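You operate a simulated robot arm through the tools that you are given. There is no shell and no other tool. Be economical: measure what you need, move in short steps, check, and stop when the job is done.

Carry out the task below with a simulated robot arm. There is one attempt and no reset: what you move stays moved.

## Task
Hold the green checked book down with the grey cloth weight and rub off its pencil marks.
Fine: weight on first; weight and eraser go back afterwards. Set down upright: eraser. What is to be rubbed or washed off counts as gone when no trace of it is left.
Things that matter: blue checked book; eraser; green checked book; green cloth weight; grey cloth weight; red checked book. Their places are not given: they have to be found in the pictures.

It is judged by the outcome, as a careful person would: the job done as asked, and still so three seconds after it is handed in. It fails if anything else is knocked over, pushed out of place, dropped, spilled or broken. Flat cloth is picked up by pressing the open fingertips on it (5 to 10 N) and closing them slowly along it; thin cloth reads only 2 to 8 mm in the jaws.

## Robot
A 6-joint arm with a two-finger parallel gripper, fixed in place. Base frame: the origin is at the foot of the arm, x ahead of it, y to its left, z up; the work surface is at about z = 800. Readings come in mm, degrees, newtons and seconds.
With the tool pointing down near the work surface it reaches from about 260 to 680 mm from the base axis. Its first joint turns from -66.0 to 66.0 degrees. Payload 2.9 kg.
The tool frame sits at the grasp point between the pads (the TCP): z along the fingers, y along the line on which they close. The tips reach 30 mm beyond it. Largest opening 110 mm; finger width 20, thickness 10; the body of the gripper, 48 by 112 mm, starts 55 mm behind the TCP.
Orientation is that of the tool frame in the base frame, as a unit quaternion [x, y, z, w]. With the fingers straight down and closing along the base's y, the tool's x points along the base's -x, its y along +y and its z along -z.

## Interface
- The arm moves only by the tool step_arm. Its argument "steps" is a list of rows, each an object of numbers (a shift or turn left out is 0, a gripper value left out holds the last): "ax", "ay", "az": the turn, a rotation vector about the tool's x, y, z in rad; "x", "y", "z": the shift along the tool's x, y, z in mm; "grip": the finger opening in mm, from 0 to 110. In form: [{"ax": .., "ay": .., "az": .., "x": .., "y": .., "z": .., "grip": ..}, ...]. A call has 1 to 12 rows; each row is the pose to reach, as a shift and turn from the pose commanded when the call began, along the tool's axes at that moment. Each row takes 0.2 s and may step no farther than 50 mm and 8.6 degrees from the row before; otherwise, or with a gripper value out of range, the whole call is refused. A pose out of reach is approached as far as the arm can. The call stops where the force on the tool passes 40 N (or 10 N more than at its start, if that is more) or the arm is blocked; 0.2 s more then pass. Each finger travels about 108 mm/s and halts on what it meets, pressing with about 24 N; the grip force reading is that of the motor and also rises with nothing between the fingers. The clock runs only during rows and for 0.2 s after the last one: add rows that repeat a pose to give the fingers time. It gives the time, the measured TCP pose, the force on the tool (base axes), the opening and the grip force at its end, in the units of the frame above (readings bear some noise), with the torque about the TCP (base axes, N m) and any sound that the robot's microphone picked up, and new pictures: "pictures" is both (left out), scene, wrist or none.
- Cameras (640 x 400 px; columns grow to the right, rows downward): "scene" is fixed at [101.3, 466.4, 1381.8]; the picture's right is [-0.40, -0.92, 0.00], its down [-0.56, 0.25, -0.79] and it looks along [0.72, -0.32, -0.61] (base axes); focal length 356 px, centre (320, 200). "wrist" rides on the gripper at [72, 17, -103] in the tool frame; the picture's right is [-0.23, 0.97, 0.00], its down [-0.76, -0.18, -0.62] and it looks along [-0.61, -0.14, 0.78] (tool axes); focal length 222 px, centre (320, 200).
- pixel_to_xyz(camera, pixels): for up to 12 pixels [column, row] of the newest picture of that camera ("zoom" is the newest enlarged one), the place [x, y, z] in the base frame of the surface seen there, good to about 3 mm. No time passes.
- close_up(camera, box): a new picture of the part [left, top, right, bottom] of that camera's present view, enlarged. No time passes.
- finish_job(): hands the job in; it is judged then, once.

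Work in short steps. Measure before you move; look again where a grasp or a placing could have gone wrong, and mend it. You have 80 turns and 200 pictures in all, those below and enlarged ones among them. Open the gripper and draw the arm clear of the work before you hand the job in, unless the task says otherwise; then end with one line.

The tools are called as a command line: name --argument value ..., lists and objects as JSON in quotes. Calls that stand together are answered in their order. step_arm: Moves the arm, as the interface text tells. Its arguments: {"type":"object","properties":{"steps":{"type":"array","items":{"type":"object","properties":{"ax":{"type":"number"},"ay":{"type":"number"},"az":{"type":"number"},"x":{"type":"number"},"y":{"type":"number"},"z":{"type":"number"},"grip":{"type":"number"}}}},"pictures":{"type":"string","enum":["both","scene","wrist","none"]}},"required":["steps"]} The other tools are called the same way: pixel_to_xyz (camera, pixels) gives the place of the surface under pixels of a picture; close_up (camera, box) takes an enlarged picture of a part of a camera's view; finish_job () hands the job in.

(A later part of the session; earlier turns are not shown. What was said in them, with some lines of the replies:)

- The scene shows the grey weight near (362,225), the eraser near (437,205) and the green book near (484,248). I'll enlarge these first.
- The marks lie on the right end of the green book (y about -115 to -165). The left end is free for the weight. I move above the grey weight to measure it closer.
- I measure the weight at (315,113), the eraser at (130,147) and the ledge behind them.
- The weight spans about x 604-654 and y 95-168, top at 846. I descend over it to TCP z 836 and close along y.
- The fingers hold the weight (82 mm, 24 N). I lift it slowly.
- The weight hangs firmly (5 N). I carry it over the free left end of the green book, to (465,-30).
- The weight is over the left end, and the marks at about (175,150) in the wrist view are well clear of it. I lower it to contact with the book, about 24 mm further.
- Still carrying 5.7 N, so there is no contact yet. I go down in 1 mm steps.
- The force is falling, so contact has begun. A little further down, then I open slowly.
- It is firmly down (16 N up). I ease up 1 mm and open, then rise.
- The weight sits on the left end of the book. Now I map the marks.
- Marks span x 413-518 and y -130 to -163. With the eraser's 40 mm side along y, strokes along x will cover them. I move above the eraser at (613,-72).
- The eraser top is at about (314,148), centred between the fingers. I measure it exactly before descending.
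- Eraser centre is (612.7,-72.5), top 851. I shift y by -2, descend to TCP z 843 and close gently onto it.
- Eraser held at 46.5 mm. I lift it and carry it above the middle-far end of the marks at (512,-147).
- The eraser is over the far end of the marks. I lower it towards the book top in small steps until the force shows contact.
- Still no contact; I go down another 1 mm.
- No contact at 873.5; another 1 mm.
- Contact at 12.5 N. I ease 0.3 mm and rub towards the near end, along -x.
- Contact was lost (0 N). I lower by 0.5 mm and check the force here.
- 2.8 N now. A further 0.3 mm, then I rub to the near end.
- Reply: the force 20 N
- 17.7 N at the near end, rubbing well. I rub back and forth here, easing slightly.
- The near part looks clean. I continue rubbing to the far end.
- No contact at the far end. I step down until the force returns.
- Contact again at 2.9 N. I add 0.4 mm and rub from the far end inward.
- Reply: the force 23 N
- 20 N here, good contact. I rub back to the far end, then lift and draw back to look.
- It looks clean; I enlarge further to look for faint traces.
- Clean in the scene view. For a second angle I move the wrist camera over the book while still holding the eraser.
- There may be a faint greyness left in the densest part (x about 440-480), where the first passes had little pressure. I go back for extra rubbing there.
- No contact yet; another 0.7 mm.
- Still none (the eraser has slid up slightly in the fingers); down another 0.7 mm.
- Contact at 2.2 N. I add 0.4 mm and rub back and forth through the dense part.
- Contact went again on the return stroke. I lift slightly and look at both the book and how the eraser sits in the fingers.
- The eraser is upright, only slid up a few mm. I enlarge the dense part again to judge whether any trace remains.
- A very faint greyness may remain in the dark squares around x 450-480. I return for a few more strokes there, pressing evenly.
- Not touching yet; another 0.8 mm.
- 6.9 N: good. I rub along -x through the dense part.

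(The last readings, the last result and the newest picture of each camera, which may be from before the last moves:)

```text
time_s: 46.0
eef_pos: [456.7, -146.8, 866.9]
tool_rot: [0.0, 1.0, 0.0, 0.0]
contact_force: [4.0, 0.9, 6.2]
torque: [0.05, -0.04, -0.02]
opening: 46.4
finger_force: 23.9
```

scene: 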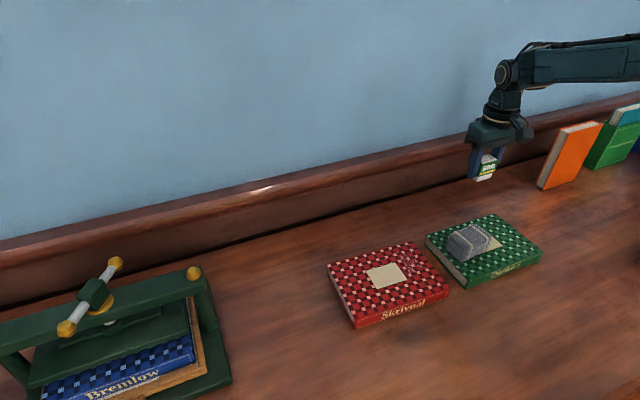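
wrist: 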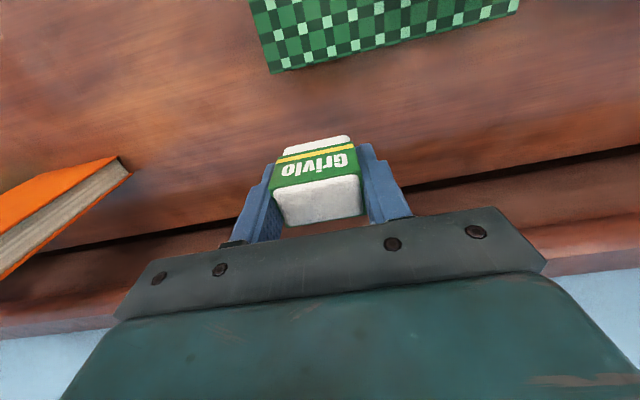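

Steady 6 N. I continue to the near part and come straight back over the dense part.

step_arm --steps '[{"z": 0.1, "x": 8}, {"z": 0.1, "x": 16}, {"z": 0.2, "x": 8}, {"z": 0.3, "x": 0}, {"z": 0.4, "x": -8}, {"z": 0.5, "x": -16}]' --pictures "none"

```text
time_s: 47.4
eef_pos: [473.5, -147.2, 866.1]
tool_rot: [0.0, 1.0, -0.001, 0.001]
contact_force: [-8.9, 0.2, 18.2]
torque: [0.0, 0.25, 0.03]
opening: 46.5
finger_force: 23.8
```

Good force both ways (18 N). One more short forth-and-back with y shifted slightly, then I draw away to look.

step_arm --steps '[{"z": 0, "x": -10}, {"z": 0, "x": -20}, {"z": 0, "x": -10, "y": -4}, {"z": 0, "x": 0, "y": -4}, {"z": 0, "x": 10, "y": -4}, {"z": 0, "x": 20, "y": -4}, {"z": -30, "x": 0, "y": -4}, {"z": -70, "x": -20, "y": -4}, {"z": -85, "x": -60}, {"z": -85, "x": -105}, {"z": -85, "x": -105}]' --pictures "scene"

close_up --camera "scene" --box '[500, 222, 528, 242]'

close_up --camera "scene" --box '[470, 205, 550, 265]'

```text
time_s: 49.8
eef_pos: [577.4, -148.4, 950.1]
tool_rot: [0.0, 1.0, 0.0, -0.001]
contact_force: [0.6, 0.1, -0.7]
torque: [-0.02, 0.0, 0.01]
opening: 46.8
finger_force: 23.7
```

scene: 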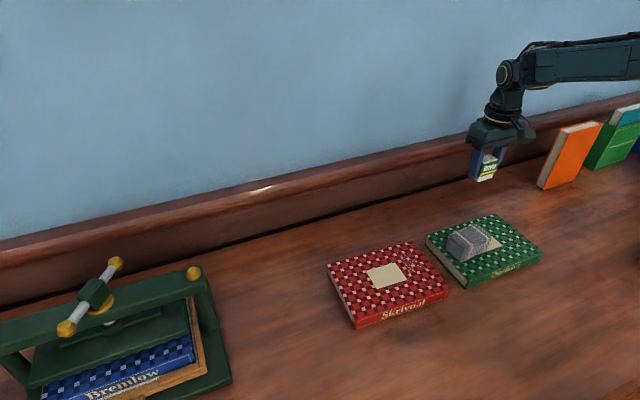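

```text
16.00 times, centred on (514, 232) of scene
```

zoom: 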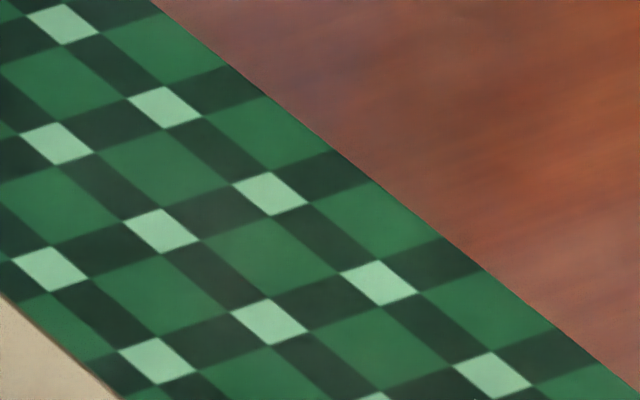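

```text
6.67 times, centred on (510, 235) of scene
```

zoom: 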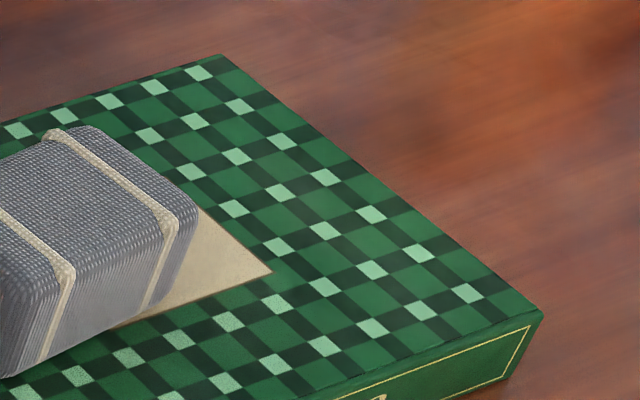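

The greyness decreased visibly. I find where the last hint is, near scene pixel (509,231), and give it one more set of strokes.

pixel_to_xyz --camera "scene" --pixels '[[505, 231], [509, 232], [507, 228], [513, 236]]'

step_arm --steps '[{"x": 40, "z": 10}, {"x": 80, "z": 35}, {"x": 85, "z": 65, "y": 0}, {"x": 85, "z": 80, "y": 0}, {"x": 85, "z": 84.5, "y": 0}, {"x": 85, "z": 84.5, "y": 0}]' --pictures "none"

```text
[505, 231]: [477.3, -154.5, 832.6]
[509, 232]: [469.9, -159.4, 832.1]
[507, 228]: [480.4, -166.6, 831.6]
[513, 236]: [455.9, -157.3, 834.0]
```

```text
time_s: 51.2
eef_pos: [491.6, -147.8, 867.3]
tool_rot: [0.0, 1.0, -0.001, -0.001]
contact_force: [-5.9, -0.8, 16.6]
torque: [0.07, 0.2, 0.0]
opening: 46.6
finger_force: 24.1
```

In contact (16.6 N). I rub back and forth across x 440-490, shifting y to about -151.

step_arm --steps '[{"x": 8, "y": -2, "z": -0.2}, {"x": 18, "y": -4, "z": -0.2}, {"x": 28, "y": -4, "z": -0.2}, {"x": 38, "y": -4, "z": -0.2}, {"x": 46, "y": -4, "z": -0.2}, {"x": 38, "y": -4}, {"x": 28, "y": -4, "z": 0.1}, {"x": 18, "y": -4, "z": 0.2}, {"x": 8, "y": -4, "z": 0.3}, {"x": 0, "y": -4, "z": 0.3}]' --pictures "none"

```text
time_s: 53.4
eef_pos: [491.0, -149.9, 867.4]
tool_rot: [0.0, 1.0, 0.0, -0.001]
contact_force: [0.1, -0.3, -0.6]
torque: [0.01, 0.0, 0.0]
opening: 46.8
finger_force: 23.6
```

Contact faded at the end; I set it down a little more and do one more inward stroke set.

step_arm --steps '[{"z": 0.8}, {"z": 0.8, "x": 8}, {"z": 0.8, "x": 16}, {"z": 0.8, "x": 24}]' --pictures "none"

```text
time_s: 54.4
eef_pos: [468.8, -152.9, 866.4]
tool_rot: [0.0, 1.0, -0.001, 0.002]
contact_force: [6.0, 0.6, 10.8]
torque: [0.11, -0.17, -0.04]
opening: 46.5
finger_force: 23.9
```

10.8 N. I finish this stroke, make a short return, then draw away and look.

step_arm --steps '[{"x": 10}, {"x": 20}, {"x": 10, "z": 0.2}, {"x": 0, "z": 0.4}, {"x": -10, "z": 0.5}, {"x": 0, "z": 0.4}, {"x": 10, "z": 0.3}, {"z": -35, "x": 0, "y": 4}, {"z": -70, "x": -20, "y": 4}, {"z": -85, "x": -60, "y": 4}, {"z": -85, "x": -108, "y": 4}, {"z": -85, "x": -108, "y": 4}]' --pictures "wrist"

close_up --camera "scene" --box '[500, 222, 528, 242]'

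close_up --camera "scene" --box '[470, 205, 550, 265]'

close_up --camera "scene" --box '[440, 110, 530, 190]'

```text
time_s: 57.0
eef_pos: [576.6, -145.3, 948.6]
tool_rot: [0.0, 1.0, 0.001, -0.001]
contact_force: [-0.1, -0.5, -0.9]
torque: [0.01, 0.01, 0.0]
opening: 46.7
finger_force: 24.2
```

wrist: 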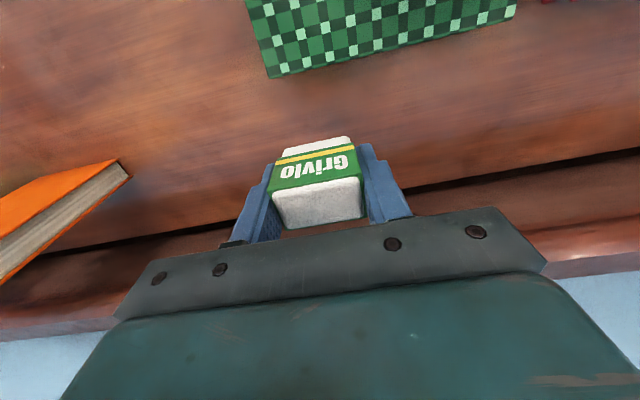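

```text
16.00 times, centred on (514, 232) of scene
```

zoom: 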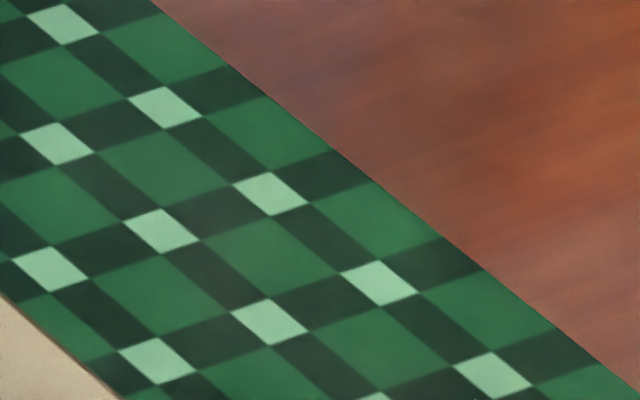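

```text
6.67 times, centred on (510, 235) of scene
```

zoom: 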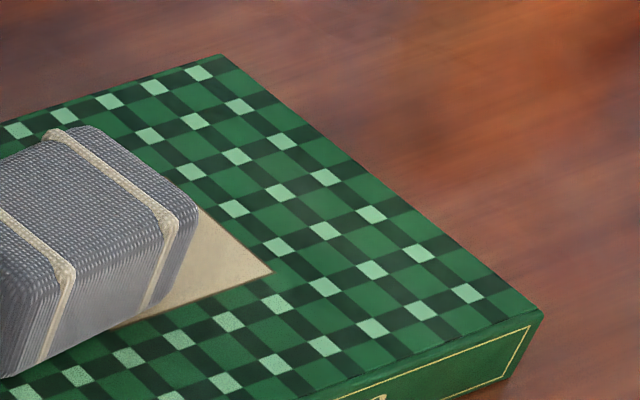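

```text
5.00 times, centred on (485, 150) of scene
```

zoom: 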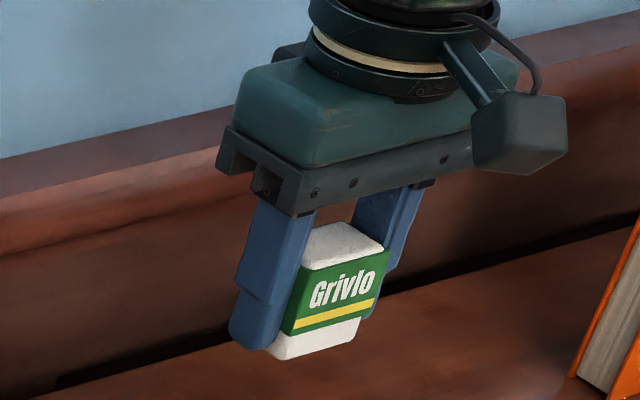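

The marks are gone and the eraser remains upright in the fingers. I carry it back above its place at (612.7,-73.5).

step_arm --steps '[{"x": -12, "y": 25}, {"x": -24, "y": 50}, {"x": -36, "y": 73}, {"x": -36, "y": 73, "z": 40}, {"x": -36, "y": 73, "z": 80}, {"x": -36, "y": 73, "z": 100}, {"x": -36, "y": 73, "z": 105}, {"x": -36, "y": 73, "z": 105}]'

```text
time_s: 58.8
eef_pos: [612.9, -73.3, 844.9]
tool_rot: [0.0, 1.0, 0.0, 0.001]
contact_force: [-0.5, 0.2, -0.6]
torque: [0.04, 0.01, 0.01]
opening: 46.3
finger_force: 24.7
```

scene: 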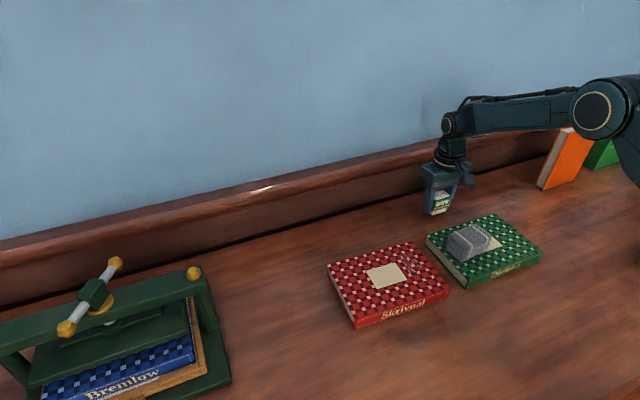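
wrist: 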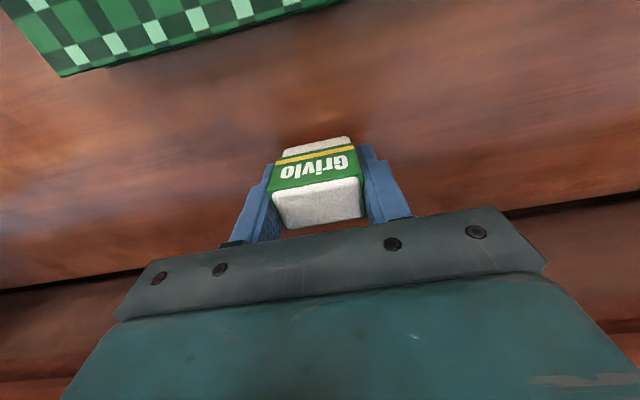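

The eraser is above its old place. I lower it to about z 837.5 and feel for the table.

step_arm --steps '[{"z": 3}, {"z": 5}, {"z": 6}, {"z": 6}]' --pictures "none"

```text
time_s: 59.8
eef_pos: [613.3, -74.4, 839.2]
tool_rot: [-0.001, 1.0, 0.0, 0.001]
contact_force: [0.2, -0.7, -1.0]
torque: [-0.02, -0.02, 0.04]
opening: 46.5
finger_force: 23.9
```

step_arm --steps '[{"z": 1}, {"z": 1.5}, {"z": 1.5}]' --pictures "none"

```text
time_s: 60.6
eef_pos: [612.5, -72.4, 838.4]
tool_rot: [0.0, 1.0, 0.0, 0.0]
contact_force: [-0.8, 0.5, -0.6]
torque: [0.05, 0.0, 0.04]
opening: 46.6
finger_force: 24.1
```

No contact yet; another 1 mm.

step_arm --steps '[{"z": 1}, {"z": 1}]' --pictures "none"

```text
time_s: 61.2
eef_pos: [611.8, -74.0, 836.2]
tool_rot: [0.0, 1.0, 0.0, 0.001]
contact_force: [0.4, -0.1, -0.2]
torque: [-0.01, -0.01, 0.01]
opening: 46.5
finger_force: 23.7
```

step_arm --steps '[{"z": 0.8}, {"z": 0.8}]' --pictures "none"

```text
time_s: 61.8
eef_pos: [612.1, -74.3, 837.7]
tool_rot: [0.0, 1.0, 0.0, 0.0]
contact_force: [-0.3, -0.2, -0.5]
torque: [-0.01, 0.01, -0.05]
opening: 46.5
finger_force: 24.0
```

Still none; another 0.8 mm.

step_arm --steps '[{"z": 0.8}, {"z": 0.8}]' --pictures "none"

```text
time_s: 62.4
eef_pos: [611.8, -75.0, 834.2]
tool_rot: [0.0, 1.0, 0.0, -0.001]
contact_force: [0.3, -0.4, -1.1]
torque: [-0.02, 0.02, -0.01]
opening: 46.6
finger_force: 24.1
```

step_arm --steps '[{"z": 0.8}, {"z": 0.8}]' --pictures "none"

close_up --camera "scene" --box '[410, 170, 470, 220]'

```text
time_s: 63.0
eef_pos: [612.1, -73.2, 834.4]
tool_rot: [0.0, 1.0, 0.0, 0.0]
contact_force: [0.2, 0.2, -0.4]
torque: [0.0, 0.0, -0.01]
opening: 46.2
finger_force: 24.5
```

```text
8.00 times, centred on (440, 195) of scene
```

zoom: 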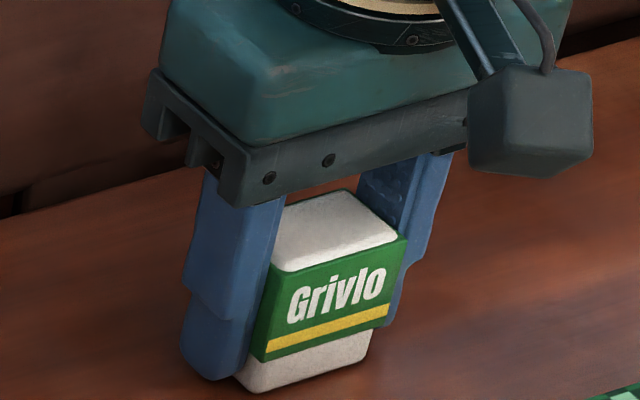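

Nearly down, with the tips still a few mm above the table. Another 0.8 mm.

step_arm --steps '[{"z": 0.8}, {"z": 0.8}]' --pictures "none"

```text
time_s: 63.6
eef_pos: [612.9, -75.2, 834.3]
tool_rot: [0.0, 1.0, 0.0, 0.0]
contact_force: [-2.9, 0.2, 4.7]
torque: [0.03, 0.18, -0.06]
opening: 46.4
finger_force: 23.9
```

The eraser touches the table (4.7 N). I open evenly and rise.

step_arm --steps '[{"grip": 55}, {"grip": 65}, {"grip": 80}, {"grip": 100}, {"grip": 110}, {"z": -40}, {"z": -80}, {"z": -120}, {"z": -120}]'

close_up --camera "scene" --box '[400, 180, 480, 230]'

pixel_to_xyz --camera "scene" --pixels '[[427, 197], [431, 200], [440, 194], [437, 198]]'

```text
time_s: 65.6
eef_pos: [613.1, -72.7, 954.1]
tool_rot: [-0.001, 1.0, -0.001, 0.0]
contact_force: [0.1, -0.9, 0.1]
torque: [0.01, 0.0, 0.01]
opening: 110.0
finger_force: 0.0
```

scene: 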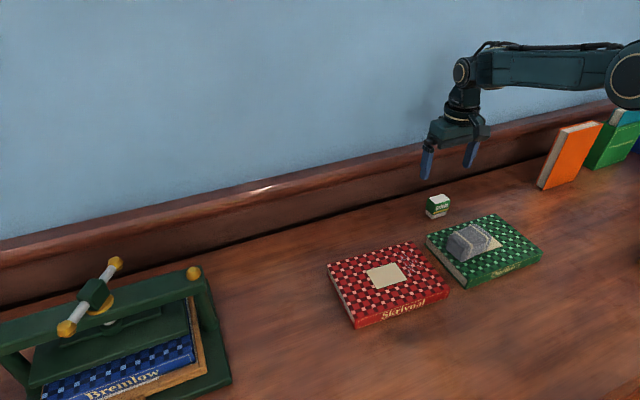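
wrist: 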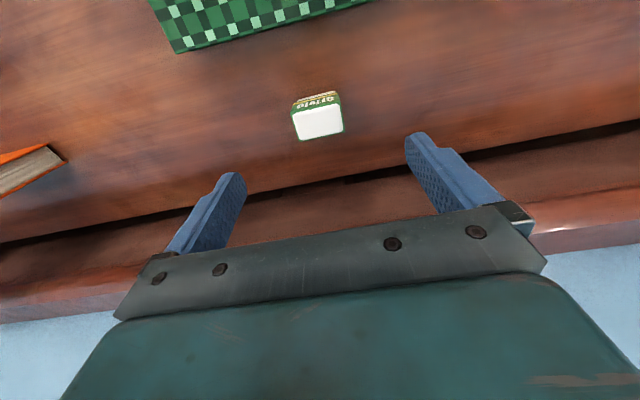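

```text
8.00 times, centred on (440, 205) of scene
```

zoom: 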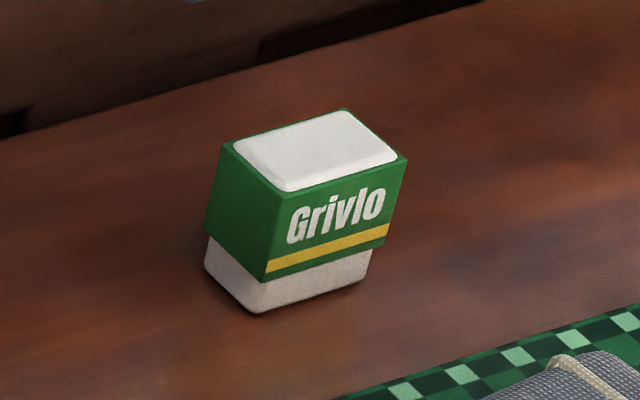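

```text
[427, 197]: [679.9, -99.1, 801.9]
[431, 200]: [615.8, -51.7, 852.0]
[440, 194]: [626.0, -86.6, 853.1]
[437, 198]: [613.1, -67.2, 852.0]
```

The eraser stands upright in its place. Now I go back over the weight at (464.5,-31) to fetch it.

step_arm --steps '[{"x": 45, "y": 14, "z": -5}, {"x": 90, "y": 28, "z": -5}, {"x": 135, "y": 42, "z": -5}, {"x": 149, "y": 42, "z": -5}, {"x": 149, "y": 42, "z": 30}, {"x": 149, "y": 42, "z": 30}]'

close_up --camera "wrist" --box '[110, 0, 430, 200]'

```text
time_s: 67.0
eef_pos: [463.7, -32.1, 922.3]
tool_rot: [0.0, 1.0, 0.0, 0.0]
contact_force: [0.9, -0.7, 0.2]
torque: [0.02, 0.03, 0.04]
opening: 110.3
finger_force: 0.0
```

scene: 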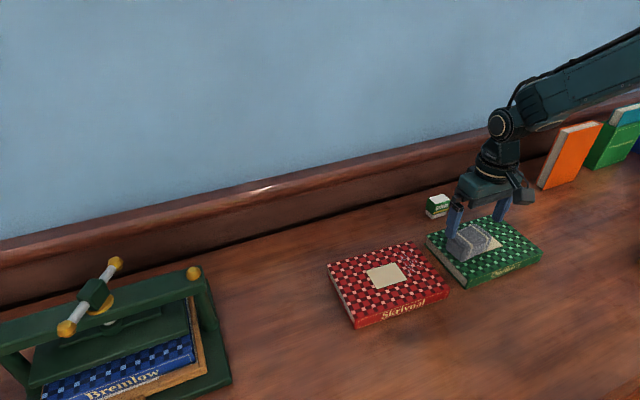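
wrist: 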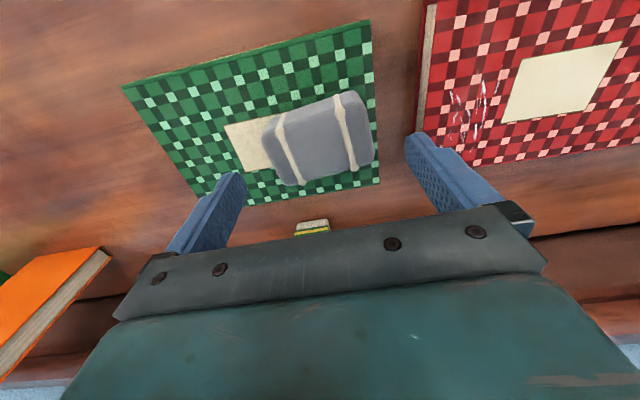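

```text
2.00 times, centred on (270, 100) of wrist
```

zoom: 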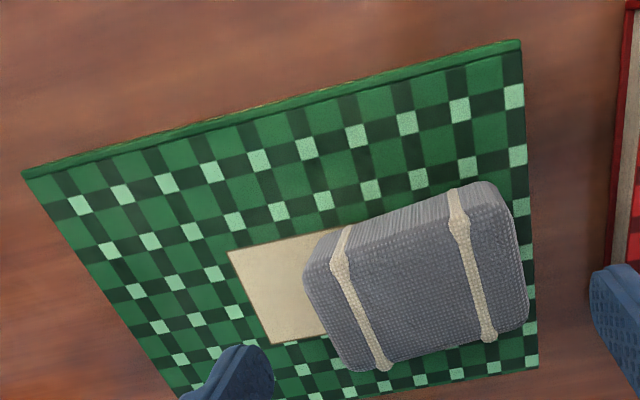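

The book is clean in this view too, and the weight is centred between the fingers. I descend to z 868 and close on it.

step_arm --steps '[{"z": 30}, {"z": 48}, {"z": 54}, {"z": 54, "grip": 95}, {"z": 54, "grip": 88}, {"z": 54, "grip": 80}, {"z": 54, "grip": 65}, {"z": 54, "grip": 50}, {"z": 54, "grip": 50}]' --pictures "wrist"

```text
time_s: 69.0
eef_pos: [463.6, -31.5, 869.7]
tool_rot: [0.0, 1.0, 0.0, 0.0]
contact_force: [0.9, -1.5, 0.6]
torque: [0.08, -0.08, -0.01]
opening: 81.9
finger_force: 24.1
```

wrist: 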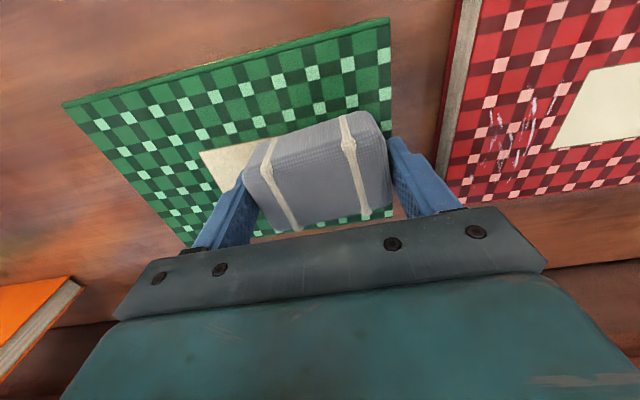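

Held (81.9 mm). I lift and carry it back above its original place at (629,132.5).

step_arm --steps '[{"z": -12}, {"z": -40}, {"z": -72}, {"x": -33, "y": 33, "z": -72}, {"x": -66, "y": 66, "z": -72}, {"x": -99, "y": 99, "z": -72}, {"x": -132, "y": 132, "z": -72}, {"x": -165, "y": 164, "z": -72}, {"x": -165, "y": 164, "z": -40}, {"x": -165, "y": 164, "z": -5}, {"x": -165, "y": 164, "z": 20}, {"x": -165, "y": 164, "z": 20}]'

```text
time_s: 71.6
eef_pos: [629.6, 133.8, 848.6]
tool_rot: [-0.001, 1.0, 0.0, 0.0]
contact_force: [-0.9, -0.4, -5.0]
torque: [-0.03, 0.01, -0.02]
opening: 81.9
finger_force: 23.6
```

scene: 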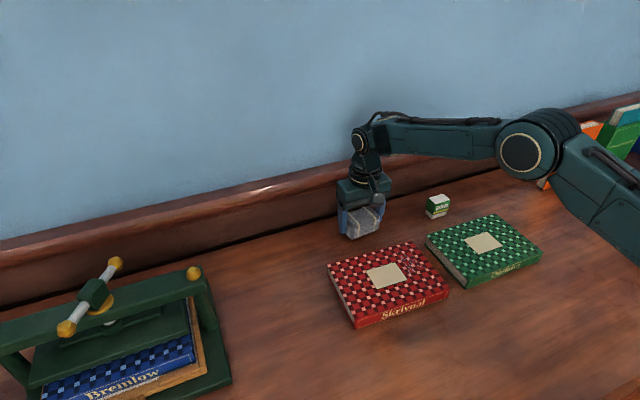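
wrist: 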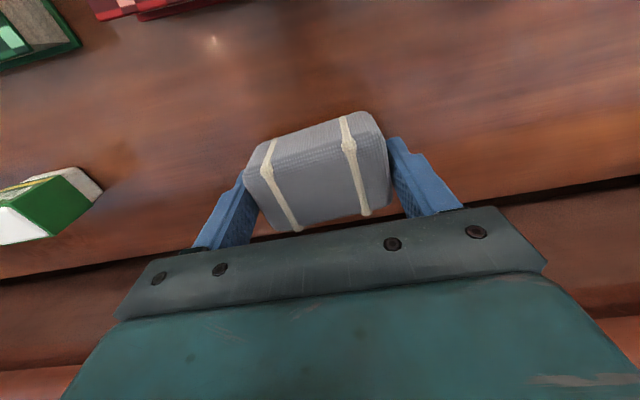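

The weight is just above its place. I lower towards z 839, then feel for contact.

step_arm --steps '[{"z": 5}, {"z": 8.5}, {"z": 9.5}, {"z": 9.5}]' --pictures "none"

```text
time_s: 72.6
eef_pos: [629.1, 132.8, 840.4]
tool_rot: [0.0, 1.0, 0.001, -0.001]
contact_force: [-0.1, 0.7, -5.6]
torque: [-0.02, -0.04, 0.0]
opening: 81.6
finger_force: 23.6
```

step_arm --steps '[{"z": 0.8}, {"z": 1.6}, {"z": 1.6}]' --pictures "none"

```text
time_s: 73.4
eef_pos: [628.0, 132.1, 838.4]
tool_rot: [0.0, 1.0, 0.0, 0.0]
contact_force: [-4.9, -0.7, 7.6]
torque: [-0.15, 0.38, -0.02]
opening: 81.6
finger_force: 24.3
```

The weight rests on the table (7.6 N). I open and rise clear.

step_arm --steps '[{"grip": 88}, {"grip": 95}, {"grip": 105}, {"grip": 110}, {"grip": 110}, {"z": -40}, {"z": -80}, {"z": -125}, {"z": -160, "x": 30}, {"z": -160, "x": 60}, {"z": -160, "x": 60}]'

pixel_to_xyz --camera "scene" --pixels '[[484, 242], [428, 237], [541, 252], [362, 218], [345, 228], [378, 220], [346, 219], [353, 242], [437, 198]]'

close_up --camera "scene" --box '[320, 180, 560, 330]'

close_up --camera "scene" --box '[470, 205, 550, 265]'

```text
time_s: 75.8
eef_pos: [568.6, 133.4, 998.3]
tool_rot: [0.0, 1.0, 0.0, 0.0]
contact_force: [0.5, 0.2, -0.8]
torque: [-0.01, 0.01, 0.0]
opening: 109.9
finger_force: 0.0
```

scene: 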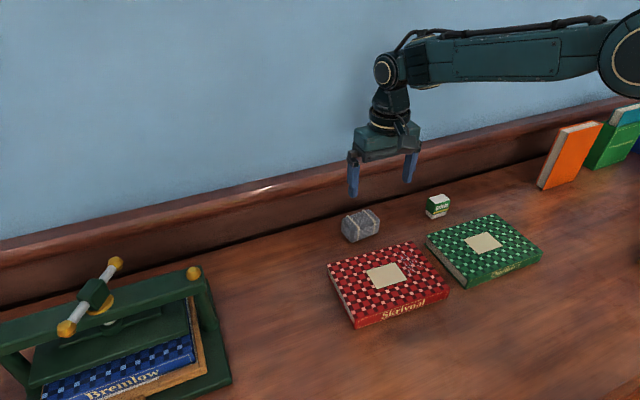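
wrist: 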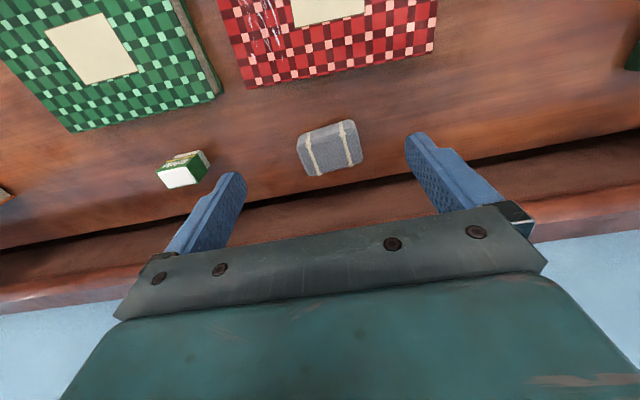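

```text
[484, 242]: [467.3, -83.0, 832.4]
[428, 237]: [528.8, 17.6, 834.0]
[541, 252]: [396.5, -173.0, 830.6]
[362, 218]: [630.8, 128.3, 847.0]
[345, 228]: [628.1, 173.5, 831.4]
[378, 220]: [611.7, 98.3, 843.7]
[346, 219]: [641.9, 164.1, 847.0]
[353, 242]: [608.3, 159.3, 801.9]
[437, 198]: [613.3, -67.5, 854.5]
```

```text
2.67 times, centred on (440, 255) of scene
```

zoom: 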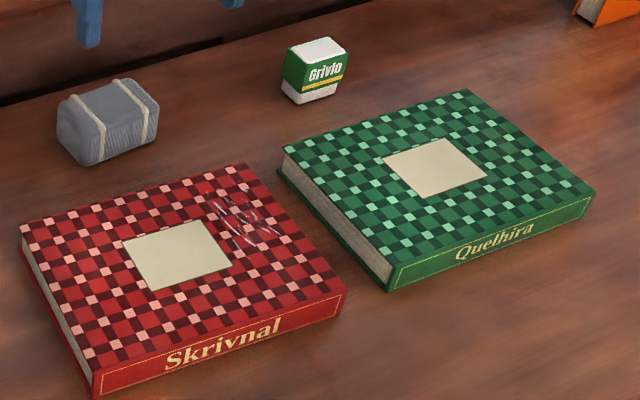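

```text
6.67 times, centred on (510, 235) of scene
```

zoom: 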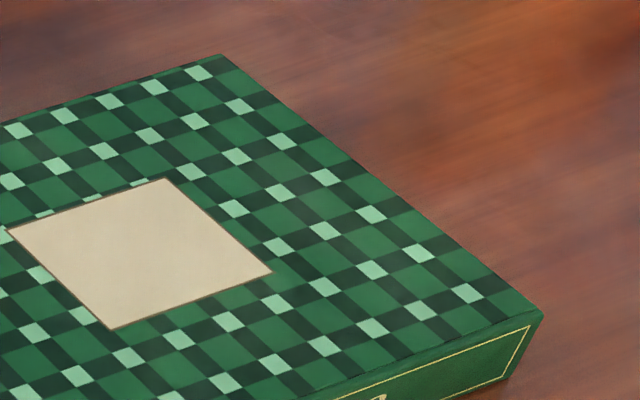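

Everything is back in place: the book is clean and unmoved, the eraser is upright, the weight is at its spot, and the arm is clear with the gripper open. I hand it in.

finish_job

```text
The job is handed in.
```

The green checked book's pencil marks are rubbed off with no trace visible in either camera, and the job is handed in. The grey weight went on first. The weight and the upright eraser are both back in their original places.
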